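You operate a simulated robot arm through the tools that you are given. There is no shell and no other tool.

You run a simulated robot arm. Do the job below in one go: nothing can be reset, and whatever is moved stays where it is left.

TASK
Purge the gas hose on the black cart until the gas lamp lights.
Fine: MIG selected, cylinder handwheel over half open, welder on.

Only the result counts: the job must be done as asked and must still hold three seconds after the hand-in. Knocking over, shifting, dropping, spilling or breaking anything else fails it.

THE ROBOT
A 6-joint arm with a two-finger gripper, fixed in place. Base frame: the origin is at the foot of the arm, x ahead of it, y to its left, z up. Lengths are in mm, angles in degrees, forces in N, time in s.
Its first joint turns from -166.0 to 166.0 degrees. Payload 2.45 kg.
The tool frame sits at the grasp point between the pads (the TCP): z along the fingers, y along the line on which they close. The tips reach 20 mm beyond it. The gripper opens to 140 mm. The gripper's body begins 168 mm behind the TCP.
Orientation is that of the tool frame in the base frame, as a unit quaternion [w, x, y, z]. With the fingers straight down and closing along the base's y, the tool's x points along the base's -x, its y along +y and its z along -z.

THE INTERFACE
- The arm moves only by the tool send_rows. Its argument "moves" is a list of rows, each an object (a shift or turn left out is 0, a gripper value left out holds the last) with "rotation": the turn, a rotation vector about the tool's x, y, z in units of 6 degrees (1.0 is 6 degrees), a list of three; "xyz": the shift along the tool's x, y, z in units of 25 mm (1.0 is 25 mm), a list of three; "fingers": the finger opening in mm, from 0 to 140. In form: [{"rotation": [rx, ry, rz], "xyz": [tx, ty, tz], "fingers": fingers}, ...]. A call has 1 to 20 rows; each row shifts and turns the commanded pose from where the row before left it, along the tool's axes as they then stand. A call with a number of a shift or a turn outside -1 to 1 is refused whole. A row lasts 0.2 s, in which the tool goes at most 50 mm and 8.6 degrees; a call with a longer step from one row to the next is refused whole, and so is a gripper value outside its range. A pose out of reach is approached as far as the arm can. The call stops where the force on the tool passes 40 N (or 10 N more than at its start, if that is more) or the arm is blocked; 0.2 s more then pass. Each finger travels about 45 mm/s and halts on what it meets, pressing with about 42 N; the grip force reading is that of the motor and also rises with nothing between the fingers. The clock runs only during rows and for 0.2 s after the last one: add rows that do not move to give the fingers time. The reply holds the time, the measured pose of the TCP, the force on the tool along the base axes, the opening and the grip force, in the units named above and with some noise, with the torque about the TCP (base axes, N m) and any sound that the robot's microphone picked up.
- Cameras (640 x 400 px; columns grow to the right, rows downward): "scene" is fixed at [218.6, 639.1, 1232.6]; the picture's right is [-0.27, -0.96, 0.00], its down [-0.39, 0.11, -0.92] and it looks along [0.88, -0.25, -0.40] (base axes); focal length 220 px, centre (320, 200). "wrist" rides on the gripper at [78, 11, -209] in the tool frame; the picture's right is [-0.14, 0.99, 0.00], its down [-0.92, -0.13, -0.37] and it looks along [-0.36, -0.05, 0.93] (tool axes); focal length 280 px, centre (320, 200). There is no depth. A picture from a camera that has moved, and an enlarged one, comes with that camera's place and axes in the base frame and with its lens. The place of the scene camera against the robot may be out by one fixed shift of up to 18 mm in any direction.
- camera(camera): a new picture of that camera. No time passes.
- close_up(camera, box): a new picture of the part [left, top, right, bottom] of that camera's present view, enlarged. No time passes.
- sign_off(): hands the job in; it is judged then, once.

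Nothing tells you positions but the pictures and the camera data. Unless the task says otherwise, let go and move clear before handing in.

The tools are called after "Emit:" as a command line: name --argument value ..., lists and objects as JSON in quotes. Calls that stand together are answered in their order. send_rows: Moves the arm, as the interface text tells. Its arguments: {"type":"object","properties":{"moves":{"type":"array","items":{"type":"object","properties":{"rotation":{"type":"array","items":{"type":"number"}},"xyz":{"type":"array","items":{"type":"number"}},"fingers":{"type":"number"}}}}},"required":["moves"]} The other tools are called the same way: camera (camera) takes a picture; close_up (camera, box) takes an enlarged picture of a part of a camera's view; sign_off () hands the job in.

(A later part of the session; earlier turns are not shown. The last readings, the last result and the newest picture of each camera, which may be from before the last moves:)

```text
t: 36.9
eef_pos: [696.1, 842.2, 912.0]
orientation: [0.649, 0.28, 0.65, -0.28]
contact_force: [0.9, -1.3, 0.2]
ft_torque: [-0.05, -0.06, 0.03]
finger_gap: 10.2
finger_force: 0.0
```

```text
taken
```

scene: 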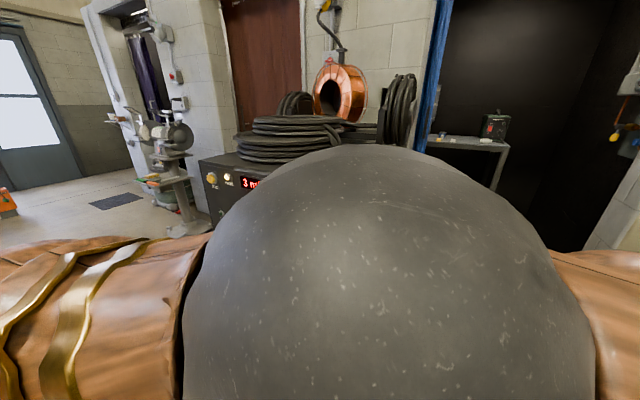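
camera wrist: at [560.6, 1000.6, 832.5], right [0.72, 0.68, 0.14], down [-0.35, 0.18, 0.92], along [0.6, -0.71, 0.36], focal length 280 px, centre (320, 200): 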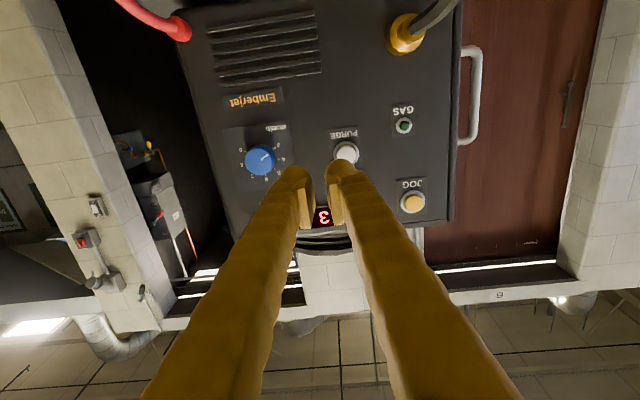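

Good view of PURGE, GAS lamp and JOG. Zooming for exact locations.

Emit:
close_up --camera "wrist" --box '[300, 90, 460, 220]'

```text
3.08 times, centred on (380, 155) of wrist
camera zoom: at [560.6, 1000.6, 832.5], right [0.72, 0.68, 0.14], down [-0.35, 0.18, 0.92], along [0.6, -0.71, 0.36], focal length 863 px, centre (135, 338)
```

zoom: 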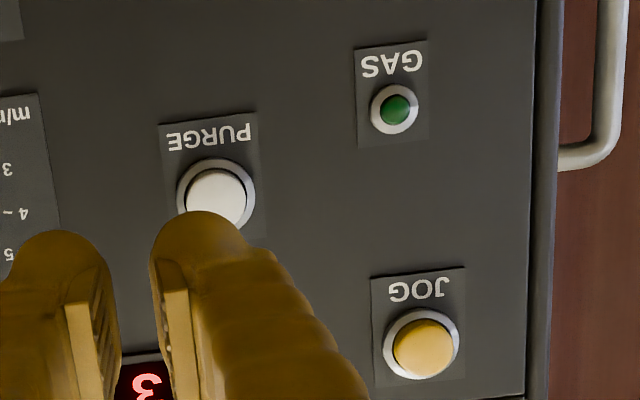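

PURGE face is at about (857.5, 725.5, 925). I'll use the +y (right in image) finger for pressing, keeping the GAS lamp visible, and move to 15 mm in front of it.

Emit:
send_rows --moves '[{"xyz": [-0.52, 0.544, 0.5]}, {"xyz": [0, 0, 1]}, {"xyz": [0, 0, 1]}, {"xyz": [0, 0, 1]}, {"xyz": [0, 0, 1]}, {"xyz": [0, 0, 1]}, {"xyz": [0, 0, 0.9]}]'

Emit:
camera --camera "wrist"

Emit:
close_up --camera "wrist" --box '[280, 100, 480, 230]'

```text
t: 38.5
eef_pos: [819.4, 735.9, 927.5]
orientation: [0.649, 0.28, 0.65, -0.278]
contact_force: [-0.6, 0.3, 1.0]
ft_torque: [0.01, 0.01, 0.05]
finger_gap: 9.6
finger_force: 0.0
```

```text
taken
camera wrist: at [682.3, 893.5, 847.2], right [0.72, 0.68, 0.14], down [-0.35, 0.18, 0.92], along [0.6, -0.71, 0.36], focal length 280 px, centre (320, 200)
```

wrist: 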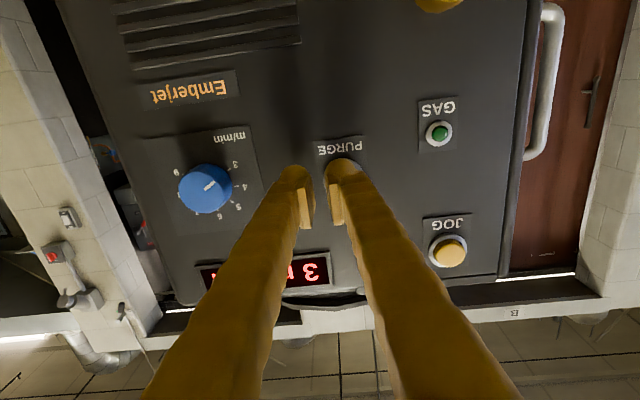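

```text
3.08 times, centred on (380, 165) of wrist
camera zoom: at [682.3, 893.5, 847.2], right [0.72, 0.68, 0.14], down [-0.35, 0.18, 0.92], along [0.6, -0.71, 0.36], focal length 863 px, centre (135, 308)
```

zoom: 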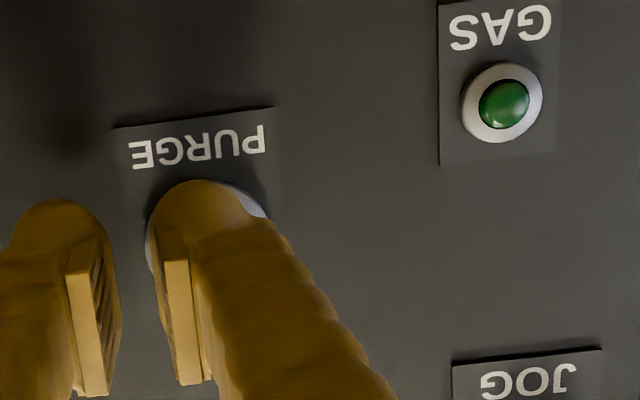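

The finger covers PURGE and the GAS lamp (unlit) is visible. Pressing in gently with small steps.

Emit:
send_rows --moves '[{"xyz": [0, 0, 0.12]}, {"xyz": [0, 0, 0.12]}, {"xyz": [0, 0, 0.12]}, {"xyz": [0, 0, 0.1]}, {"xyz": [0, 0, 0.08]}, {"xyz": [0, 0, 0.06]}, {"xyz": [0, 0, 0.06]}]'

Emit:
close_up --camera "wrist" --box '[280, 100, 480, 230]'

```text
t: 40.1
eef_pos: [828.5, 725.0, 927.4]
orientation: [0.65, 0.279, 0.65, -0.279]
contact_force: [-14.5, 20.2, 0.0]
ft_torque: [-0.05, 0.01, 0.44]
finger_gap: 11.3
finger_force: 1.0
heard: click
```

```text
3.08 times, centred on (380, 165) of wrist
camera zoom: at [691.8, 882.5, 847.8], right [0.72, 0.68, 0.14], down [-0.35, 0.18, 0.92], along [0.6, -0.71, 0.36], focal length 863 px, centre (135, 308)
```

zoom: 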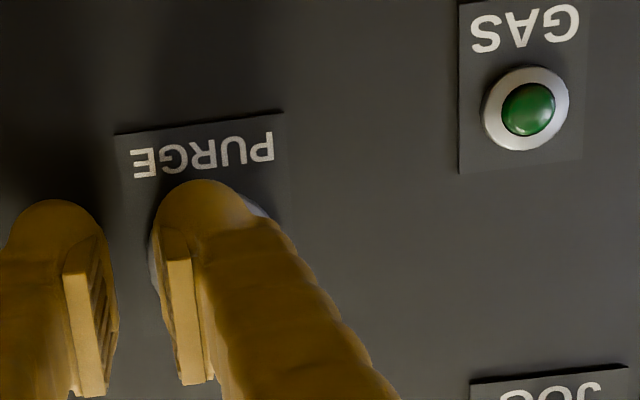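

A click at ~25 N: PURGE is pressed. I'll hold it for a few seconds and watch the GAS lamp.

Emit:
send_rows --moves '[{"xyz": [0, 0, 0.03]}, {}, {}, {}, {}, {}, {}, {}, {}, {}, {}, {}, {}, {}, {}, {}, {}, {}, {}, {}]'

Emit:
close_up --camera "wrist" --box '[280, 100, 480, 230]'

```text
t: 44.3
eef_pos: [828.5, 723.8, 925.7]
orientation: [0.65, 0.279, 0.65, -0.279]
contact_force: [-19.9, 23.8, 0.5]
ft_torque: [-0.05, 0.03, 0.55]
finger_gap: 10.7
finger_force: 0.8
```

```text
3.08 times, centred on (380, 165) of wrist
camera zoom: at [692.8, 881.7, 847.8], right [0.72, 0.68, 0.14], down [-0.35, 0.18, 0.92], along [0.6, -0.71, 0.36], focal length 863 px, centre (135, 308)
```

zoom: 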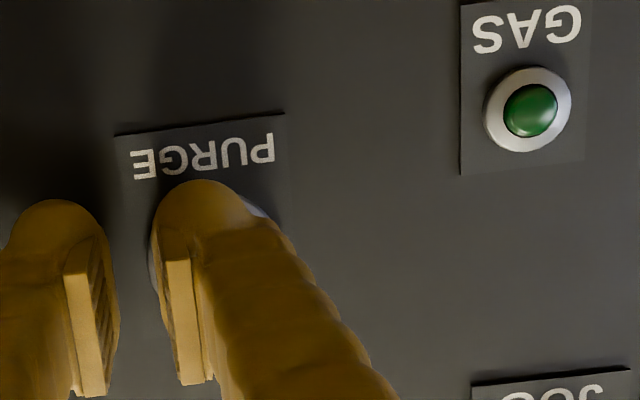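

After 4 s of purge the GAS lamp stays dark and no gas is heard, so the cylinder handwheel must be (near) closed. I'll release PURGE, back away, and go round to the cart's right rear where the green handwheel is.

Emit:
send_rows --moves '[{"xyz": [0, 0, -0.5]}, {"xyz": [0, 0, -1]}, {"xyz": [0, 0, -1]}, {"xyz": [0, 0, -1]}, {"xyz": [0, 0, -1]}, {"xyz": [0, 0, -1]}, {"xyz": [0, -1, 0]}, {"xyz": [0, -1, 0]}, {"xyz": [0, -1, 0]}, {"xyz": [0, -1, 0]}, {"xyz": [0, -1, 0]}, {"xyz": [0, -1, 0]}, {"xyz": [0, -1, 0]}, {"xyz": [0, -1, 0]}, {"xyz": [0, -1, 0]}, {"xyz": [0, -1, 0]}]'

Emit:
camera --camera "wrist"

Emit:
camera --camera "scene"

```text
t: 47.7
eef_pos: [553.4, 649.4, 926.6]
orientation: [0.65, 0.279, 0.649, -0.279]
contact_force: [-0.2, 0.1, -0.4]
ft_torque: [0.0, -0.01, -0.01]
finger_gap: 9.6
finger_force: 0.0
```

```text
taken
camera wrist: at [418.4, 807.4, 847.9], right [0.72, 0.68, 0.14], down [-0.35, 0.18, 0.92], along [0.6, -0.71, 0.36], focal length 280 px, centre (320, 200)
```

wrist: 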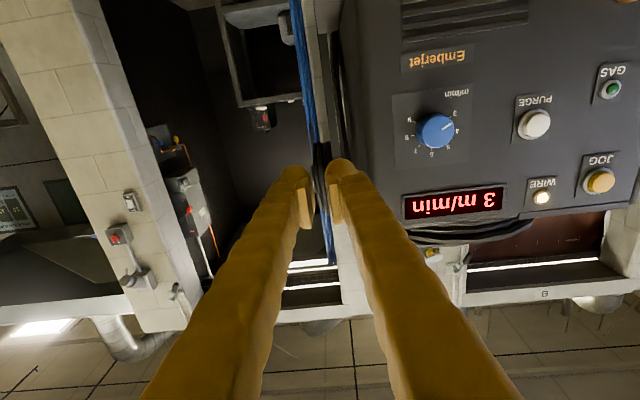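

```text
taken
```

scene: 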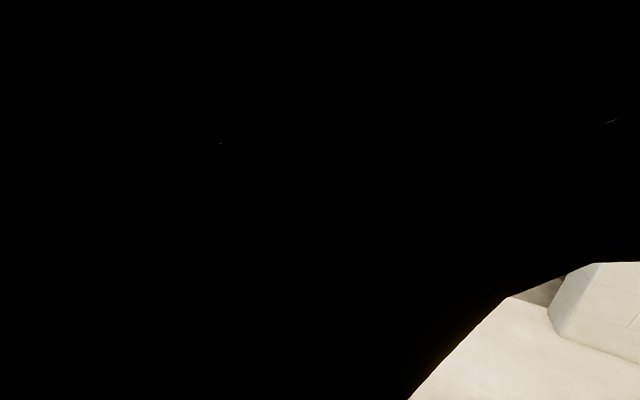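

The wire lamp and 3 m/min display are on; GAS still off. Now I'll tilt the tool down, then swing around to the right side of the cart.

Emit:
send_rows --moves '[{"rotation": [0, 1, 0], "xyz": [-0.5, 0, 0]}, {"rotation": [0, 1, 0], "xyz": [-0.5, 0, 0]}, {"rotation": [0, 1, 0], "xyz": [-0.5, 0, 0]}, {"rotation": [0, 1, 0], "xyz": [-0.5, 0, 0]}, {"rotation": [0, 1, 0], "xyz": [-0.5, 0, 0]}, {"rotation": [0, 1, 0], "xyz": [-0.5, 0, 0]}, {"rotation": [0, 1, 0]}, {"rotation": [0, 1, 0]}, {"rotation": [0, 1, 0]}, {"rotation": [0, 1, 0]}, {"rotation": [0, 1, 0]}, {"rotation": [0, 1, 0]}, {"rotation": [0, 1, 0]}, {"rotation": [0, 1, 0]}, {"rotation": [0, 1, 0]}]'

Emit:
camera --camera "wrist"

```text
t: 50.9
eef_pos: [567.0, 637.7, 997.2]
orientation: [-0.001, 0.393, 0.919, 0.0]
contact_force: [-0.9, 1.0, -0.2]
ft_torque: [-0.02, 0.0, -0.04]
finger_gap: 9.8
finger_force: 0.2
```

```text
taken
camera wrist: at [520.7, 699.9, 1206.3], right [0.81, 0.58, 0.0], down [0.54, -0.76, 0.37], along [0.21, -0.3, -0.93], focal length 280 px, centre (320, 200)
```

wrist: 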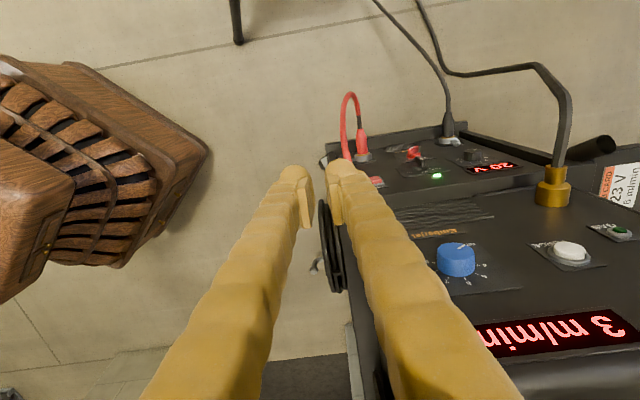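

Tool is pointing down beside the cart. Now I'll rise, yaw -90°, and translate to the cart's right side.

Emit:
send_rows --moves '[{"rotation": [0, 0, -1], "xyz": [0, 0, -1]}, {"rotation": [0, 0, -1], "xyz": [0, 0, -1]}, {"rotation": [0, 0, -1], "xyz": [0, 0, -1]}, {"rotation": [0, 0, -1], "xyz": [0, 0, -1]}, {"rotation": [0, 0, -1], "xyz": [0, 0, -1]}, {"rotation": [0, 0, -1], "xyz": [0, 0, -1]}, {"rotation": [0, 0, -1]}, {"rotation": [0, 0, -1]}, {"rotation": [0, 0, -1]}, {"rotation": [0, 0, -1]}, {"rotation": [0, 0, -1]}, {"rotation": [0, 0, -1]}, {"rotation": [0, 0, -1]}, {"rotation": [0, 0, -1]}, {"rotation": [0, 0, -1]}]'

Emit:
send_rows --moves '[{"xyz": [0.8, -0.97, 0.13]}, {"xyz": [0.8, -0.97, 0.13]}, {"xyz": [0.8, -0.97, 0.13]}, {"xyz": [0.8, -0.97, 0.13]}, {"xyz": [0.8, -0.97, 0.13]}, {"xyz": [0.8, -0.97, 0.13]}, {"xyz": [0.8, -0.97, 0.13]}, {"xyz": [0.8, -0.97, 0.13]}, {"xyz": [0.8, -0.97, 0.13]}, {"xyz": [0.8, -0.97, 0.13]}, {"xyz": [0.8, -0.97, 0.13]}, {"xyz": [0.8, -0.97, 0.13]}, {"xyz": [0.8, -0.97, 0.13]}, {"xyz": [0.8, -0.97, 0.13]}]'

Emit:
camera --camera "wrist"

Emit:
camera --camera "scene"

```text
t: 54.1
eef_pos: [567.4, 635.2, 1149.4]
orientation: [0.0, -0.372, 0.928, 0.0]
contact_force: [0.2, -0.4, -0.3]
ft_torque: [-0.04, -0.04, 0.0]
finger_gap: 10.0
finger_force: 0.1
```

```text
t: 57.1
eef_pos: [594.8, 197.6, 1104.6]
orientation: [0.0, -0.371, 0.929, 0.0]
contact_force: [-0.3, -1.0, -0.9]
ft_torque: [0.01, -0.02, -0.01]
finger_gap: 9.9
finger_force: 0.1
```

```text
taken
camera wrist: at [532.1, 149.9, 1312.9], right [-0.58, 0.81, 0.0], down [0.76, 0.54, 0.37], along [0.3, 0.22, -0.93], focal length 280 px, centre (320, 200)
```

wrist: 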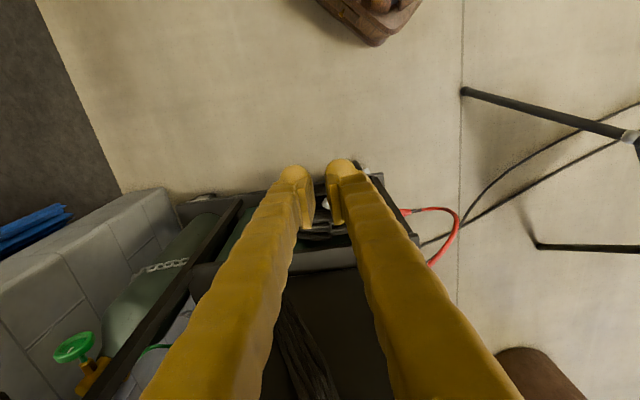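

```text
taken
```

scene: 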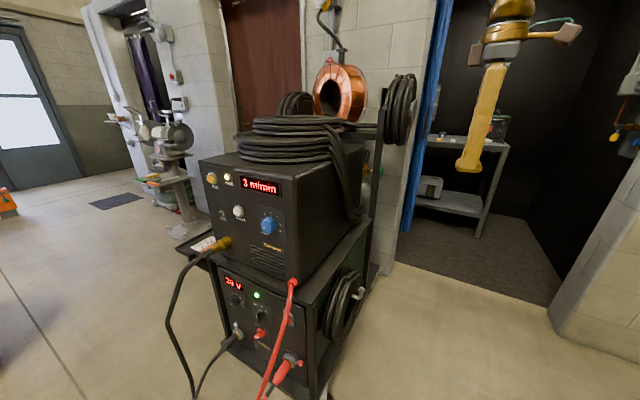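

I now see the green cylinder handwheel at the rear right; both cameras agree on about (1197, 31, 906). Zooming in to see its axis, spokes and surroundings.

Emit:
close_up --camera "wrist" --box '[0, 220, 240, 400]'

Emit:
close_up --camera "wrist" --box '[40, 310, 140, 400]'

Emit:
close_up --camera "scene" --box '[345, 60, 425, 210]'

Emit:
close_up --camera "scene" --box '[355, 150, 395, 190]'

```text
2.22 times, centred on (120, 310) of wrist
camera zoom: at [532.1, 149.9, 1312.9], right [-0.58, 0.81, 0.0], down [0.76, 0.54, 0.37], along [0.3, 0.22, -0.93], focal length 623 px, centre (764, -44)
```

zoom: 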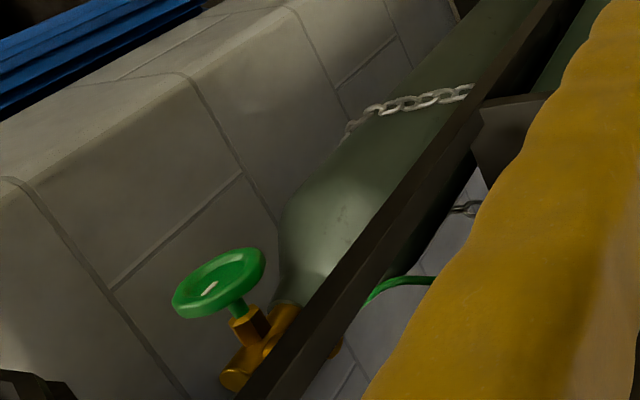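

```text
4.44 times, centred on (90, 355) of wrist
camera zoom: at [532.1, 149.9, 1312.9], right [-0.58, 0.81, 0.0], down [0.76, 0.54, 0.37], along [0.3, 0.22, -0.93], focal length 1246 px, centre (1342, -489)
```

zoom: 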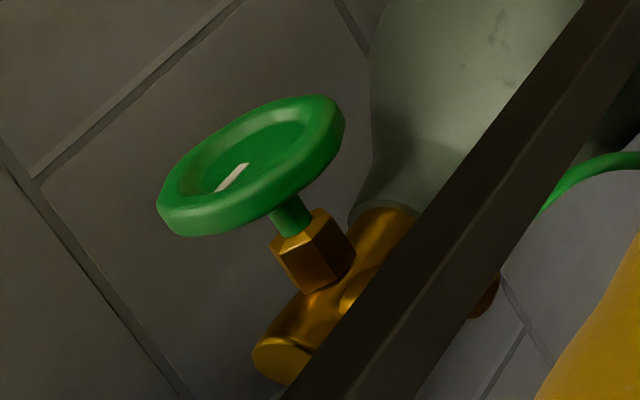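

```text
2.67 times, centred on (385, 135) of scene
camera zoom: at [218.6, 639.1, 1232.6], right [-0.27, -0.96, 0.0], down [-0.39, 0.11, -0.92], along [0.88, -0.25, -0.4], focal length 588 px, centre (147, 373)
```

zoom: 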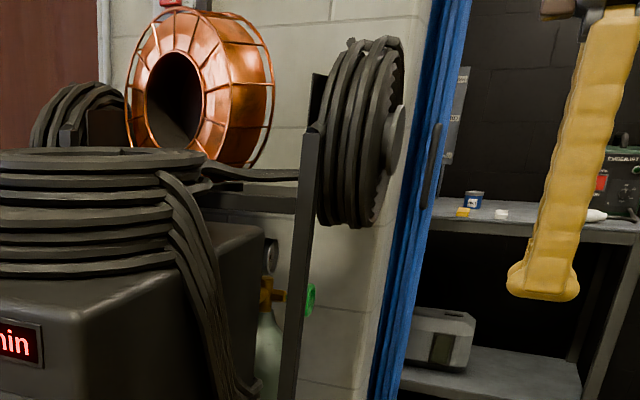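

```text
10.00 times, centred on (375, 170) of scene
camera zoom: at [218.6, 639.1, 1232.6], right [-0.27, -0.96, 0.0], down [-0.39, 0.11, -0.92], along [0.88, -0.25, -0.4], focal length 2203 px, centre (-230, 500)
```

zoom: 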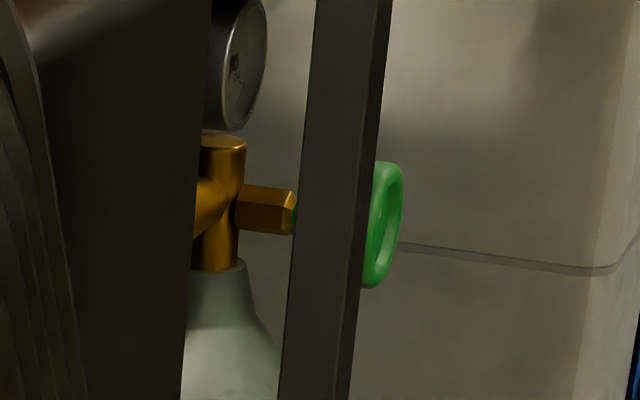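

The wheel is a dished disc (~66 mm dia) with a white pointer mark, axis horizontal facing the cart's right; a vertical post stands ~135 mm in front of it and a hose reel hangs above. I'll move outwards to the right side, then tilt the tool level facing the wheel.

Emit:
send_rows --moves '[{"xyz": [0.068, -0.988, 0.323], "fingers": 100}, {"xyz": [0.068, -0.988, 0.323]}, {"xyz": [0.068, -0.988, 0.323]}, {"xyz": [0.068, -0.988, 0.323]}, {"xyz": [0.068, -0.988, 0.323]}, {"xyz": [0.068, -0.988, 0.323]}, {"xyz": [0.068, -0.988, 0.323]}, {"xyz": [0.068, -0.988, 0.323]}, {"xyz": [0.068, -0.988, 0.323]}, {"xyz": [0.068, -0.988, 0.323]}, {"xyz": [0.068, -0.988, 0.323]}, {"xyz": [0.068, -0.988, 0.323]}, {"xyz": [0.068, -0.988, 0.323]}]'

Emit:
send_rows --moves '[{"rotation": [0, -1, 0]}, {"rotation": [0, -1, 0]}, {"rotation": [0, -1, 0]}, {"rotation": [0, -1, 0]}, {"rotation": [0, -1, 0]}, {"rotation": [0, -1, 0]}, {"rotation": [0, -1, 0]}, {"rotation": [0, -1, 0]}, {"rotation": [0, -1, 0]}, {"rotation": [0, -1, 0]}, {"rotation": [0, -1, 0]}, {"rotation": [0, -1, 0]}]'

Emit:
camera --camera "wrist"

Emit:
camera --camera "scene"

```text
t: 59.9
eef_pos: [804.5, -48.3, 996.7]
orientation: [0.0, -0.372, 0.928, -0.001]
contact_force: [-0.1, -0.6, 0.2]
ft_torque: [0.02, 0.0, 0.02]
finger_gap: 99.8
finger_force: 0.0
```

```text
t: 62.5
eef_pos: [804.6, -48.9, 997.1]
orientation: [0.546, -0.301, 0.751, 0.219]
contact_force: [0.0, 0.0, -0.2]
ft_torque: [0.02, -0.01, 0.03]
finger_gap: 99.9
finger_force: 0.1
```

```text
taken
camera wrist: at [634.7, -196.1, 986.0], right [-0.65, 0.75, 0.13], down [0.04, -0.14, 0.99], along [0.76, 0.65, 0.06], focal length 280 px, centre (320, 200)
```

wrist: 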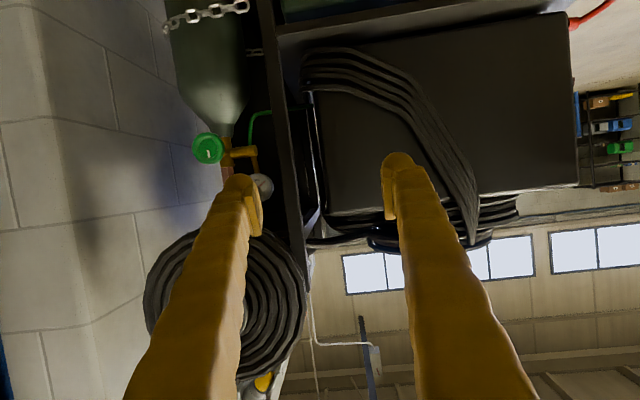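

```text
taken
```

scene: 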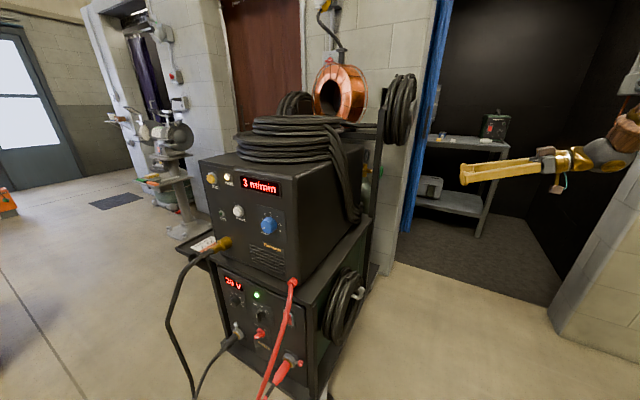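

The wheel face with its white pointer is now visible (image is upside down), with the hose reel above it. Zooming in on the wheel, valve, gauge and reel.

Emit:
close_up --camera "wrist" --box '[150, 80, 310, 220]'

Emit:
close_up --camera "wrist" --box '[180, 120, 270, 190]'

```text
2.86 times, centred on (230, 150) of wrist
camera zoom: at [634.7, -196.1, 986.0], right [-0.65, 0.75, 0.13], down [0.04, -0.14, 0.99], along [0.76, 0.65, 0.06], focal length 801 px, centre (577, 343)
```

zoom: 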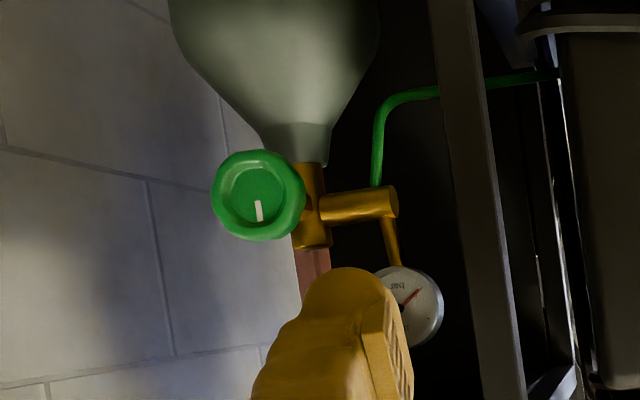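

```text
5.71 times, centred on (225, 155) of wrist
camera zoom: at [634.7, -196.1, 986.0], right [-0.65, 0.75, 0.13], down [0.04, -0.14, 0.99], along [0.76, 0.65, 0.06], focal length 1602 px, centre (863, 457)
```

zoom: 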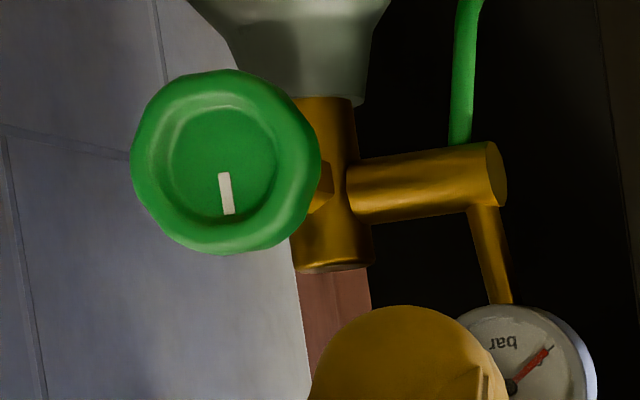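

The mark points straight up and the wheel's face is towards us. I'll level the tool and move to ~150 mm in front of the wheel for precise alignment.

Emit:
send_rows --moves '[{"rotation": [0, -1, 0]}, {"rotation": [0, -1, 0]}, {"rotation": [0, -1, 0]}, {"xyz": [0.476, -0.988, 0.6]}, {"xyz": [0.476, -0.988, 0.6]}, {"xyz": [0.476, -0.988, 0.6]}, {"xyz": [0.476, -0.988, 0.6]}, {"xyz": [0.476, -0.988, 0.6]}, {"xyz": [0.476, -0.988, 0.6]}, {"xyz": [0.476, -0.988, 0.6]}, {"xyz": [0.476, -0.988, 0.6]}, {"xyz": [0.476, -0.988, 0.6]}, {"xyz": [0.476, -0.988, 0.6]}]'

Emit:
camera --camera "wrist"

Emit:
camera --camera "scene"

```text
t: 65.3
eef_pos: [1081.8, -122.5, 879.3]
orientation: [0.657, -0.263, 0.656, 0.263]
contact_force: [0.0, 1.1, -0.2]
ft_torque: [-0.05, 0.04, 0.04]
finger_gap: 100.1
finger_force: 0.0
```

```text
taken
camera wrist: at [922.5, -260.5, 800.9], right [-0.68, 0.72, 0.14], down [-0.18, -0.35, 0.92], along [0.71, 0.6, 0.37], focal length 280 px, centre (320, 200)
```

wrist: 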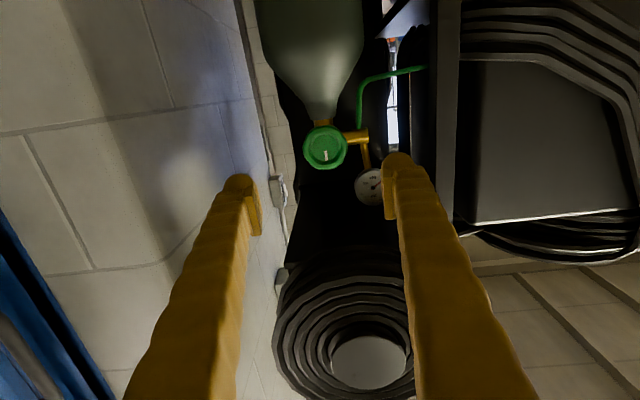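

```text
taken
```

scene: 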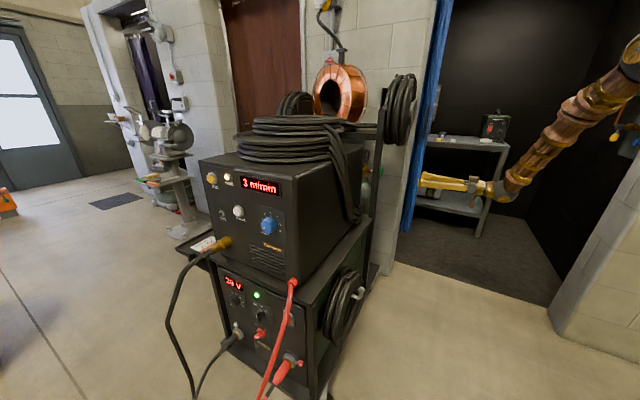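

Facing the wheel nearly square. Zooming to measure concentricity and position.

Emit:
close_up --camera "wrist" --box '[270, 90, 400, 220]'

Emit:
close_up --camera "wrist" --box '[295, 115, 355, 175]'

```text
3.08 times, centred on (335, 155) of wrist
camera zoom: at [922.5, -260.5, 800.9], right [-0.68, 0.72, 0.14], down [-0.18, -0.35, 0.92], along [0.71, 0.6, 0.37], focal length 863 px, centre (274, 338)
```

zoom: 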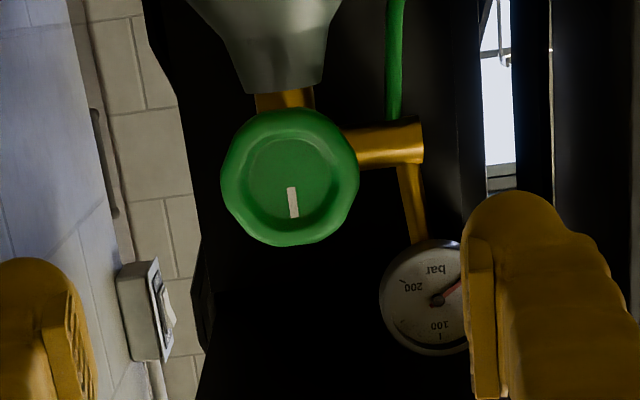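

```text
6.67 times, centred on (325, 145) of wrist
camera zoom: at [922.5, -260.5, 800.9], right [-0.68, 0.72, 0.14], down [-0.18, -0.35, 0.92], along [0.71, 0.6, 0.37], focal length 1869 px, centre (287, 567)
```

zoom: 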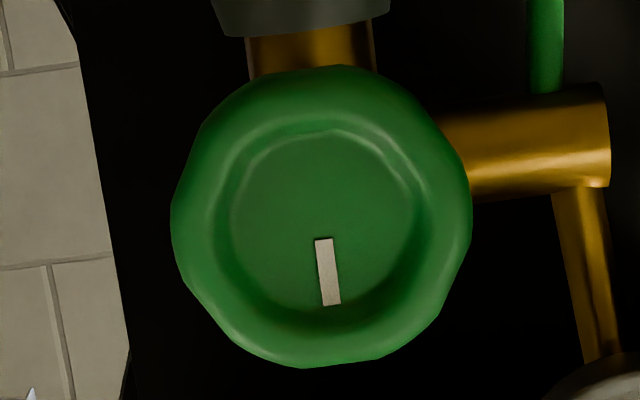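

Wheel centre is at tool offset (-2.5, +7.4, 208.5) mm, diameter ≈67 mm, axis within ~1° of my tool axis. I'll centre on it, pre-roll +54° (so I can turn counter-clockwise through a large arc), and approach partway.

Emit:
send_rows --moves '[{"xyz": [-0.1, 0.296, 0]}, {"rotation": [0, 0, 1]}, {"rotation": [0, 0, 1]}, {"rotation": [0, 0, 1]}, {"rotation": [0, 0, 1]}, {"rotation": [0, 0, 1]}, {"rotation": [0, 0, 1]}, {"rotation": [0, 0, 1]}, {"rotation": [0, 0, 1]}, {"rotation": [0, 0, 1]}, {"xyz": [0, 0, 1]}, {"xyz": [0, 0, 1]}, {"xyz": [0, 0, 1]}, {"xyz": [0, 0, 1]}, {}]'

Emit:
camera --camera "wrist"

Emit:
camera --camera "scene"

```text
t: 68.5
eef_pos: [1150.8, -51.2, 877.9]
orientation: [0.465, 0.065, 0.704, 0.532]
contact_force: [-0.5, -0.6, -0.1]
ft_torque: [0.0, 0.01, -0.03]
finger_gap: 99.9
finger_force: 0.1
```

```text
taken
camera wrist: at [950.9, -145.7, 840.5], right [-0.32, 0.34, 0.88], down [0.3, -0.85, 0.44], along [0.9, 0.41, 0.17], focal length 280 px, centre (320, 200)
```

wrist: 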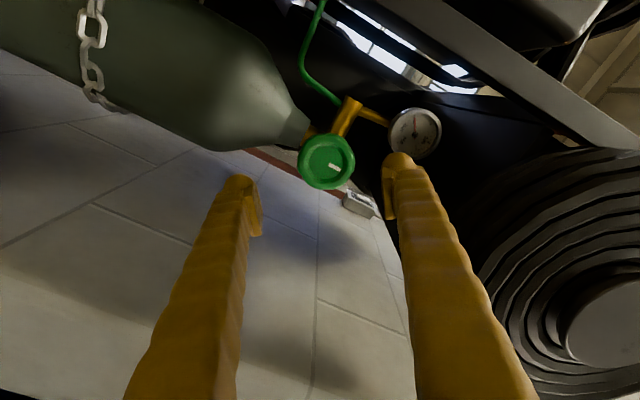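

```text
taken
```

scene: 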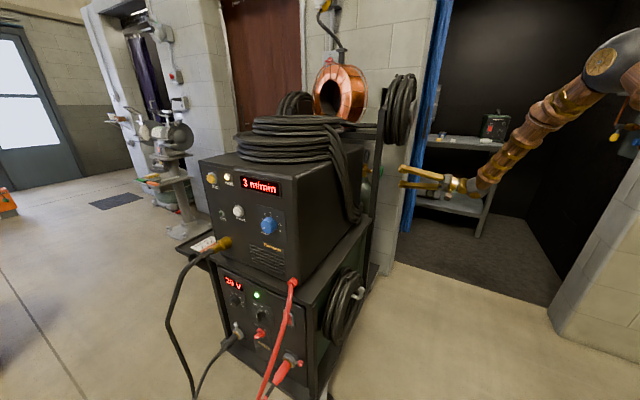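

Emit:
close_up --camera "wrist" --box '[270, 110, 390, 210]'

```text
4.00 times, centred on (330, 160) of wrist
camera zoom: at [950.9, -145.7, 840.5], right [-0.32, 0.34, 0.88], down [0.3, -0.85, 0.44], along [0.9, 0.41, 0.17], focal length 1122 px, centre (280, 360)
```

zoom: 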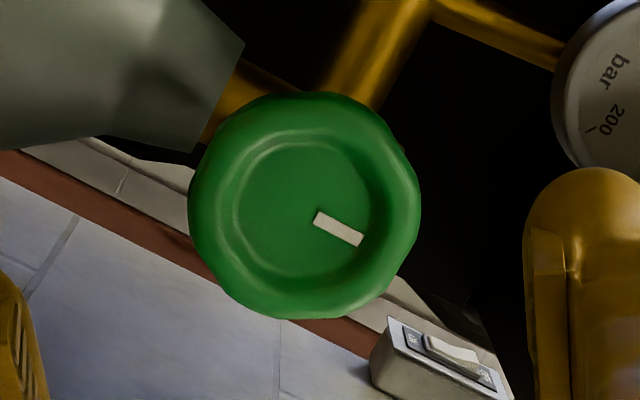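

Centre offset is ~7 mm in +y (wheel slightly higher). Correcting and advancing another 60 mm.

Emit:
send_rows --moves '[{"xyz": [0, 0.28, 0]}, {"xyz": [0, 0, 0.8]}, {"xyz": [0, 0, 0.8]}, {"xyz": [0, 0, 0.8]}, {}]'

Emit:
camera --camera "wrist"

Emit:
close_up --camera "wrist" --box '[240, 110, 400, 230]'

```text
t: 69.7
eef_pos: [1189.0, -5.3, 887.4]
orientation: [0.466, 0.065, 0.704, 0.531]
contact_force: [0.3, 0.0, 0.0]
ft_torque: [-0.03, 0.0, 0.0]
finger_gap: 99.9
finger_force: 0.1
```

```text
taken
camera wrist: at [990.3, -100.4, 850.0], right [-0.32, 0.34, 0.88], down [0.3, -0.85, 0.44], along [0.9, 0.41, 0.17], focal length 280 px, centre (320, 200)
```

wrist: 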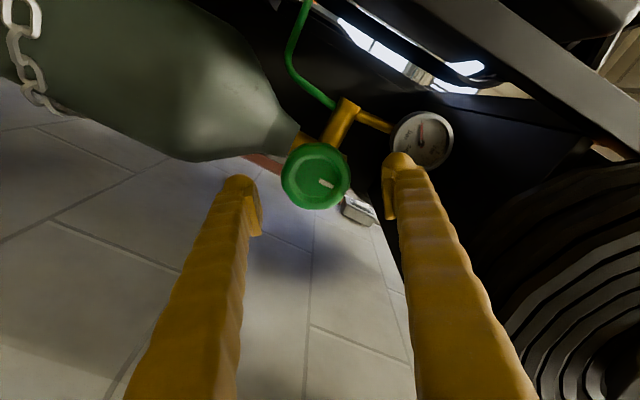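

```text
3.33 times, centred on (320, 170) of wrist
camera zoom: at [990.3, -100.4, 850.0], right [-0.32, 0.34, 0.88], down [0.3, -0.85, 0.44], along [0.9, 0.41, 0.17], focal length 935 px, centre (320, 300)
```

zoom: 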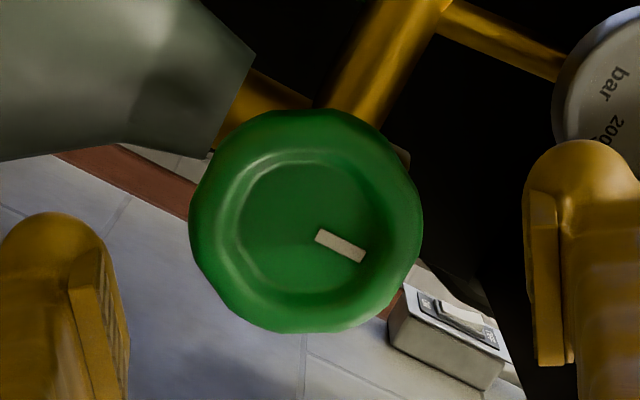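

Nearly centred (4 mm correction the other way). Advancing the last ~46 mm so the pads straddle the rim.

Emit:
send_rows --moves '[{"xyz": [0, -0.16, 0]}, {"xyz": [0, 0, 0.6]}, {"xyz": [0, 0, 0.6]}, {"xyz": [0, 0, 0.6]}, {}]'

Emit:
camera --camera "wrist"

Emit:
close_up --camera "wrist" --box '[240, 110, 400, 230]'

Emit:
close_up --camera "scene" --box '[345, 120, 465, 220]'

```text
t: 70.9
eef_pos: [1225.5, 23.4, 886.7]
orientation: [0.466, 0.065, 0.704, 0.532]
contact_force: [0.5, -0.1, -0.4]
ft_torque: [-0.02, -0.01, -0.01]
finger_gap: 100.0
finger_force: 0.1
```

```text
taken
camera wrist: at [1025.3, -72.0, 847.8], right [-0.32, 0.34, 0.88], down [0.3, -0.85, 0.44], along [0.9, 0.41, 0.17], focal length 280 px, centre (320, 200)
```

wrist: 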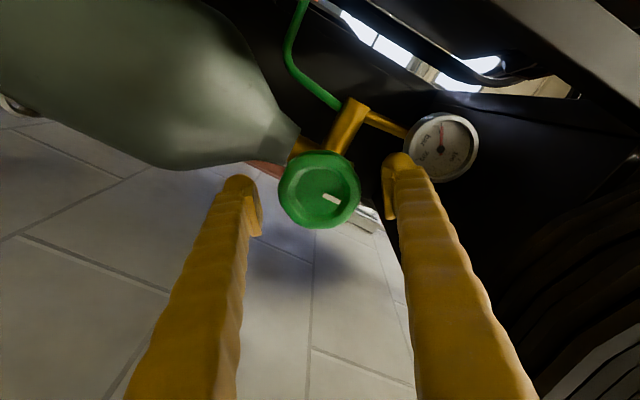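

```text
3.33 times, centred on (320, 170) of wrist
camera zoom: at [1025.3, -72.0, 847.8], right [-0.32, 0.34, 0.88], down [0.3, -0.85, 0.44], along [0.9, 0.41, 0.17], focal length 935 px, centre (320, 300)
```

zoom: 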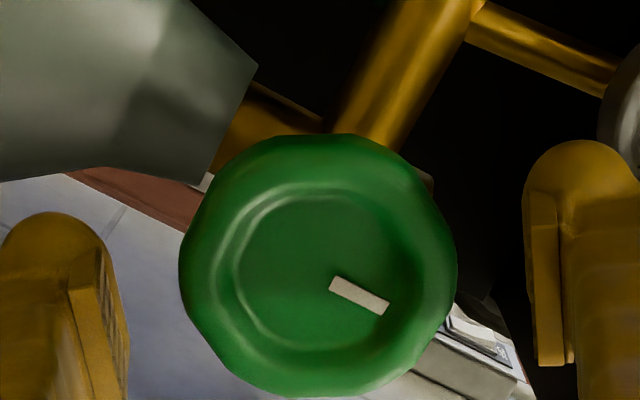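

```text
4.00 times, centred on (405, 170) of scene
camera zoom: at [218.6, 639.1, 1232.6], right [-0.27, -0.96, 0.0], down [-0.39, 0.11, -0.92], along [0.88, -0.25, -0.4], focal length 881 px, centre (-20, 320)
```

zoom: 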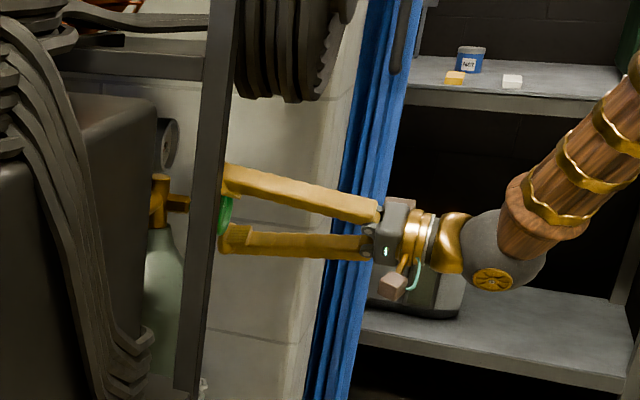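

The fingers straddle the rim and TCP is ~5 mm short of the rim plane. Small final alignment, then close on the rim.

Emit:
send_rows --moves '[{"xyz": [0.11, 0, 0.18]}, {}, {"fingers": 55}, {}, {}, {}, {}, {}]'

Emit:
close_up --camera "wrist" --box '[240, 110, 400, 230]'

```text
t: 72.7
eef_pos: [1226.0, 28.4, 883.2]
orientation: [0.466, 0.065, 0.705, 0.531]
contact_force: [-2.8, 0.9, 1.6]
ft_torque: [0.09, -0.11, 0.05]
finger_gap: 66.5
finger_force: 45.2
```

```text
3.33 times, centred on (320, 170) of wrist
camera zoom: at [1027.3, -66.9, 845.7], right [-0.32, 0.34, 0.88], down [0.3, -0.85, 0.44], along [0.9, 0.41, 0.17], focal length 935 px, centre (320, 300)
```

zoom: 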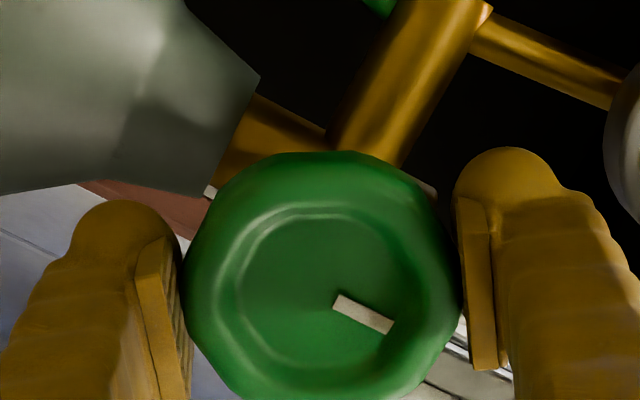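

Well-centred grip (66.5 mm, 45 N, little side force). Now turning counter-clockwise (opening) in small steps.

Emit:
send_rows --moves '[{"rotation": [0, 0, -0.5]}, {"rotation": [0, 0, -0.5]}, {"rotation": [0, 0, -0.5]}, {"rotation": [0, 0, -0.5]}, {}]'

Emit:
close_up --camera "wrist" --box '[240, 110, 400, 230]'

```text
t: 73.9
eef_pos: [1225.7, 27.1, 883.2]
orientation: [0.519, -0.01, 0.707, 0.48]
contact_force: [24.5, 7.0, 9.8]
ft_torque: [0.08, -0.03, -0.03]
finger_gap: 66.2
finger_force: 45.2
```

```text
3.33 times, centred on (320, 170) of wrist
camera zoom: at [1033.1, -74.3, 831.1], right [-0.44, 0.47, 0.76], down [0.22, -0.77, 0.6], along [0.87, 0.44, 0.24], focal length 935 px, centre (320, 300)
```

zoom: 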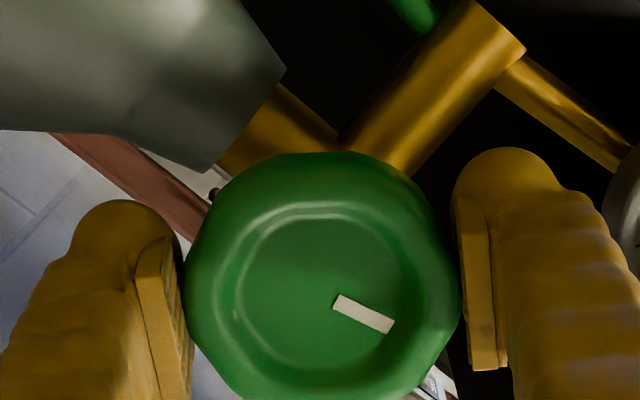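

The wheel turns with the gripper (12° so far, no blocking). I'll relieve a slight pull and continue.

Emit:
send_rows --moves '[{"xyz": [-0.02, -0.004, 0.028]}, {"rotation": [0, 0, -0.6]}, {"rotation": [0, 0, -0.6]}, {"rotation": [0, 0, -0.6]}, {"rotation": [0, 0, -0.6]}, {"rotation": [0, 0, -0.6]}, {}]'

```text
t: 75.5
eef_pos: [1227.1, 27.4, 881.4]
orientation: [0.588, -0.119, 0.697, 0.392]
contact_force: [-21.9, -23.1, 18.0]
ft_torque: [0.22, -0.2, 0.35]
finger_gap: 66.1
finger_force: 44.9
```

Emit:
send_rows --moves '[{"xyz": [-0.022, 0.01, -0.03]}, {"rotation": [0, 0, -0.6]}, {"rotation": [0, 0, -0.6]}, {"rotation": [0, 0, -0.6]}, {"rotation": [0, 0, -0.6]}, {"rotation": [0, 0, -0.6]}, {}]'

Emit:
close_up --camera "wrist" --box '[240, 110, 400, 230]'

```text
t: 76.9
eef_pos: [1228.5, 26.7, 882.4]
orientation: [0.64, -0.223, 0.672, 0.299]
contact_force: [15.2, 1.1, -5.3]
ft_torque: [-0.15, 0.19, 0.25]
finger_gap: 66.0
finger_force: 45.0
stopped in row 7: the force on the tool passed its limit at 48 N (the readings are from after the stop); the commanded pose is now the measured one
```

```text
3.33 times, centred on (320, 170) of wrist
camera zoom: at [1062.0, -104.3, 804.8], right [-0.67, 0.7, 0.25], down [-0.11, -0.42, 0.9], along [0.74, 0.57, 0.36], focal length 935 px, centre (320, 300)
```

zoom: 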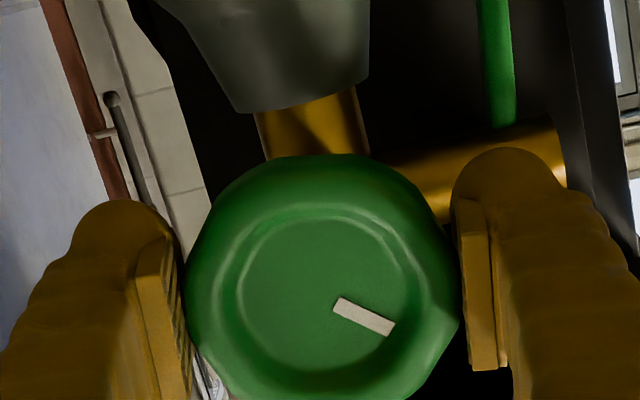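

Turned ~47° so far, mark stays fixed relative to the gripper. Continuing.

Emit:
send_rows --moves '[{"rotation": [0, 0, -0.6]}, {"rotation": [0, 0, -0.6]}, {"rotation": [0, 0, -0.6]}, {"rotation": [0, 0, -0.6]}, {"rotation": [0, 0, -0.6]}, {"rotation": [0, 0, -0.6]}, {}]'

```text
t: 78.3
eef_pos: [1228.0, 26.2, 882.4]
orientation: [0.683, -0.336, 0.622, 0.183]
contact_force: [12.3, 1.5, -4.4]
ft_torque: [-0.11, 0.16, 0.24]
finger_gap: 66.3
finger_force: 44.4
stopped in row 6: the force on the tool passed its limit at 41 N (the readings are from after the stop); the commanded pose is now the measured one
```

Emit:
send_rows --moves '[{"rotation": [0, 0, -0.4]}, {"rotation": [0, 0, -0.4]}, {"rotation": [0, 0, -0.4]}, {"rotation": [0, 0, -0.4]}, {"rotation": [0, 0, -0.4]}, {"rotation": [0, 0, -0.4]}, {"rotation": [0, 0, -0.4]}, {}]'

Emit:
close_up --camera "wrist" --box '[240, 110, 400, 230]'

```text
t: 79.6
eef_pos: [1228.1, 24.8, 881.9]
orientation: [0.697, -0.408, 0.58, 0.109]
contact_force: [-5.3, 0.1, 1.4]
ft_torque: [0.17, -0.17, 0.22]
finger_gap: 65.9
finger_force: 44.6
out of reach, approached as far as the arm can: row 6
stopped in row 6: the force on the tool passed its limit at 56 N (the readings are from after the stop); the commanded pose is now the measured one
```

```text
3.33 times, centred on (320, 170) of wrist
camera zoom: at [1094.6, -139.6, 807.6], right [-0.66, 0.68, -0.31], down [-0.47, -0.04, 0.88], along [0.59, 0.73, 0.35], focal length 935 px, centre (320, 300)
```

zoom: 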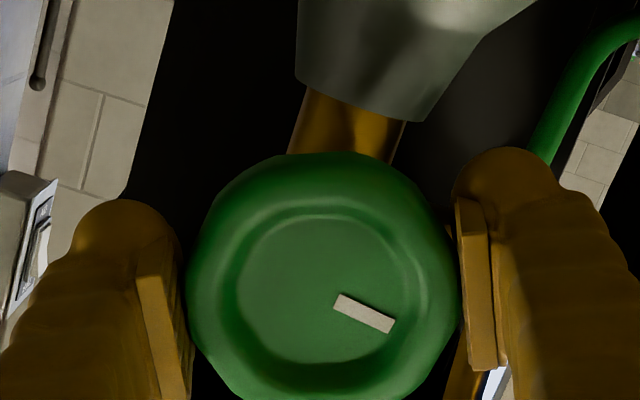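

The arm reached a joint limit after ~80° of turning. I'll release, roll the gripper back the other way around the wheel (open fingers straddling it), and regrasp to keep opening.

Emit:
send_rows --moves '[{"fingers": 100}, {}, {}, {}, {"rotation": [0, 0, 1]}, {"rotation": [0, 0, 1]}, {"rotation": [0, 0, 1]}, {"rotation": [0, 0, 1]}, {"rotation": [0, 0, 1]}, {"rotation": [0, 0, 1]}, {"rotation": [0, 0, 1]}, {"rotation": [0, 0, 1]}, {"rotation": [0, 0, 1]}, {"rotation": [0, 0, 1]}, {"rotation": [0, 0, 1]}, {"rotation": [0, 0, 1]}, {"rotation": [0, 0, 1]}]'

Emit:
camera --camera "wrist"

```text
t: 83.2
eef_pos: [1228.7, 24.3, 881.7]
orientation: [0.474, 0.049, 0.708, 0.522]
contact_force: [-0.6, 1.1, 0.1]
ft_torque: [0.02, -0.02, -0.04]
finger_gap: 100.4
finger_force: 0.1
```

```text
taken
camera wrist: at [1030.4, -72.5, 842.1], right [-0.35, 0.37, 0.86], down [0.29, -0.83, 0.47], along [0.89, 0.42, 0.18], focal length 280 px, centre (320, 200)
```

wrist: 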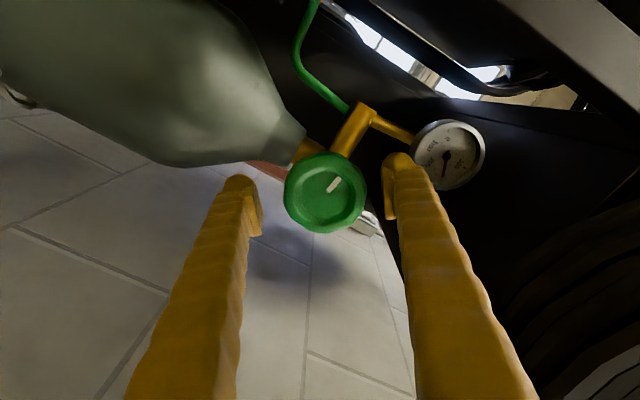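

Let me look at the gauge and the wheel mark now.

Emit:
close_up --camera "wrist" --box '[270, 90, 500, 240]'

Emit:
close_up --camera "wrist" --box '[400, 110, 500, 200]'

Emit:
close_up --camera "scene" --box '[200, 165, 300, 250]'

```text
2.67 times, centred on (385, 165) of wrist
camera zoom: at [1030.4, -72.5, 842.1], right [-0.35, 0.37, 0.86], down [0.29, -0.83, 0.47], along [0.89, 0.42, 0.18], focal length 748 px, centre (147, 293)
```

zoom: 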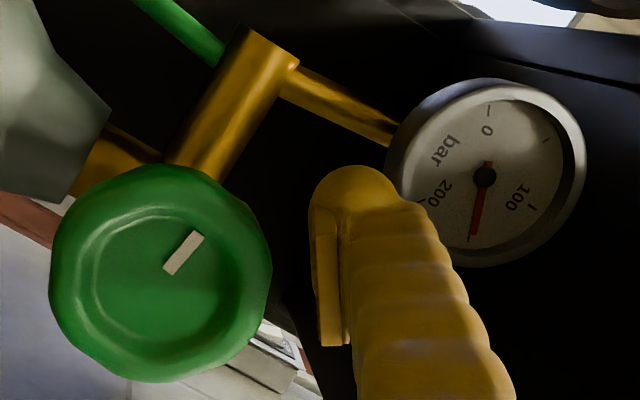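

```text
4.44 times, centred on (450, 155) of wrist
camera zoom: at [1030.4, -72.5, 842.1], right [-0.35, 0.37, 0.86], down [0.29, -0.83, 0.47], along [0.89, 0.42, 0.18], focal length 1246 px, centre (-258, 400)
```

zoom: 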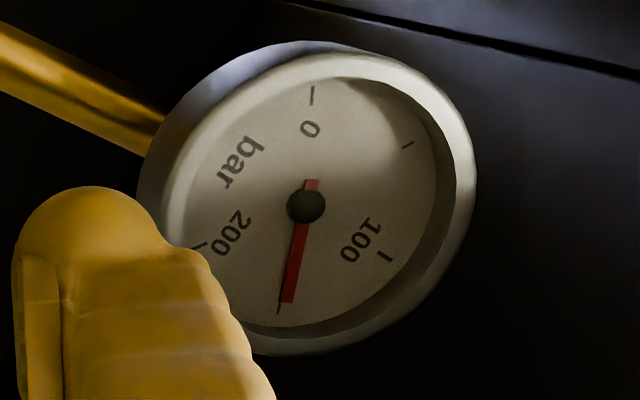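

```text
4.71 times, centred on (250, 208) of scene
camera zoom: at [218.6, 639.1, 1232.6], right [-0.27, -0.96, 0.0], down [-0.39, 0.11, -0.92], along [0.88, -0.25, -0.4], focal length 1037 px, centre (649, 165)
```

zoom: 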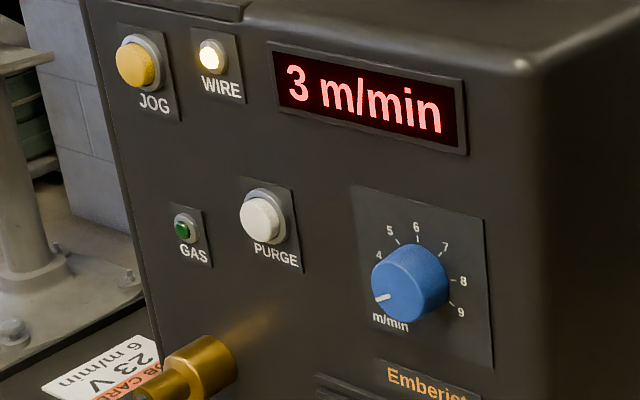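

The gauge went from 0 to 150 bar, so the valve is open to some degree; for "over half open" I'll keep opening. Rolling the gripper further back (to ~+145°) around the wheel for a long next stroke.

Emit:
send_rows --moves '[{"rotation": [0, 0, 1]}, {"rotation": [0, 0, 1]}, {"rotation": [0, 0, 1]}, {"rotation": [0, 0, 1]}, {"rotation": [0, 0, 1]}, {"rotation": [0, 0, 1]}, {"rotation": [0, 0, 1]}, {"rotation": [0, 0, 1]}, {"rotation": [0, 0, 1]}, {"rotation": [0, 0, 1]}, {"rotation": [0, 0, 1]}, {"rotation": [0, 0, 1]}, {"rotation": [0, 0, 1]}, {"rotation": [0, 0, 1]}, {"rotation": [0, 0, 1]}, {}]'

Emit:
camera --camera "wrist"

Emit:
close_up --camera "scene" --box '[345, 120, 465, 220]'

```text
t: 86.6
eef_pos: [1229.0, 24.2, 882.3]
orientation: [-0.036, 0.535, 0.466, 0.704]
contact_force: [-0.5, 0.0, -0.7]
ft_torque: [0.03, -0.01, 0.03]
finger_gap: 100.0
finger_force: 0.0
```

```text
taken
camera wrist: at [1050.5, -92.6, 950.0], right [0.6, -0.62, 0.5], down [0.06, -0.6, -0.8], along [0.8, 0.51, -0.32], focal length 280 px, centre (320, 200)
```

wrist: 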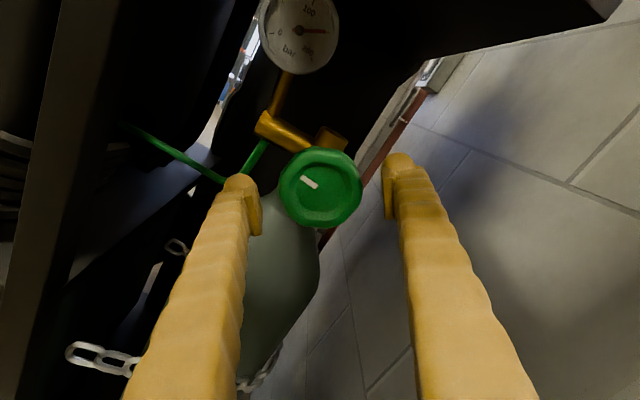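

```text
4.00 times, centred on (405, 170) of scene
camera zoom: at [218.6, 639.1, 1232.6], right [-0.27, -0.96, 0.0], down [-0.39, 0.11, -0.92], along [0.88, -0.25, -0.4], focal length 881 px, centre (-20, 320)
```

zoom: 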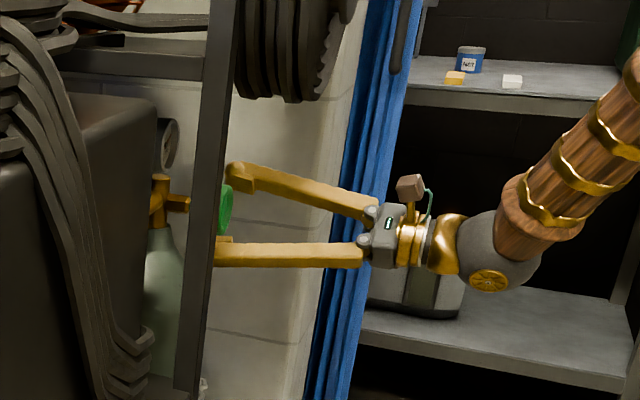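

Emit:
close_up --camera "wrist" --box '[240, 110, 400, 230]'

```text
3.33 times, centred on (320, 170) of wrist
camera zoom: at [1050.5, -92.6, 950.0], right [0.6, -0.62, 0.5], down [0.06, -0.6, -0.8], along [0.8, 0.51, -0.32], focal length 935 px, centre (320, 300)
```

zoom: 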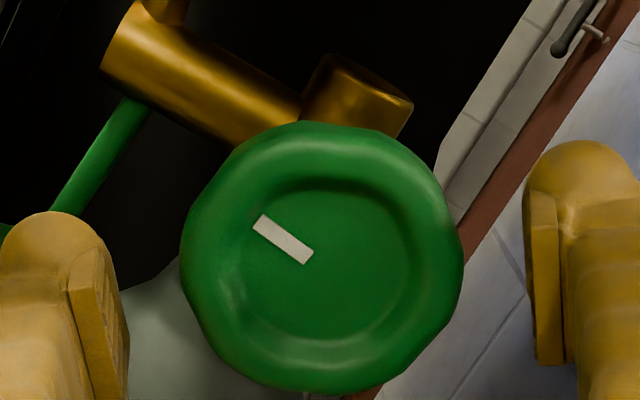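

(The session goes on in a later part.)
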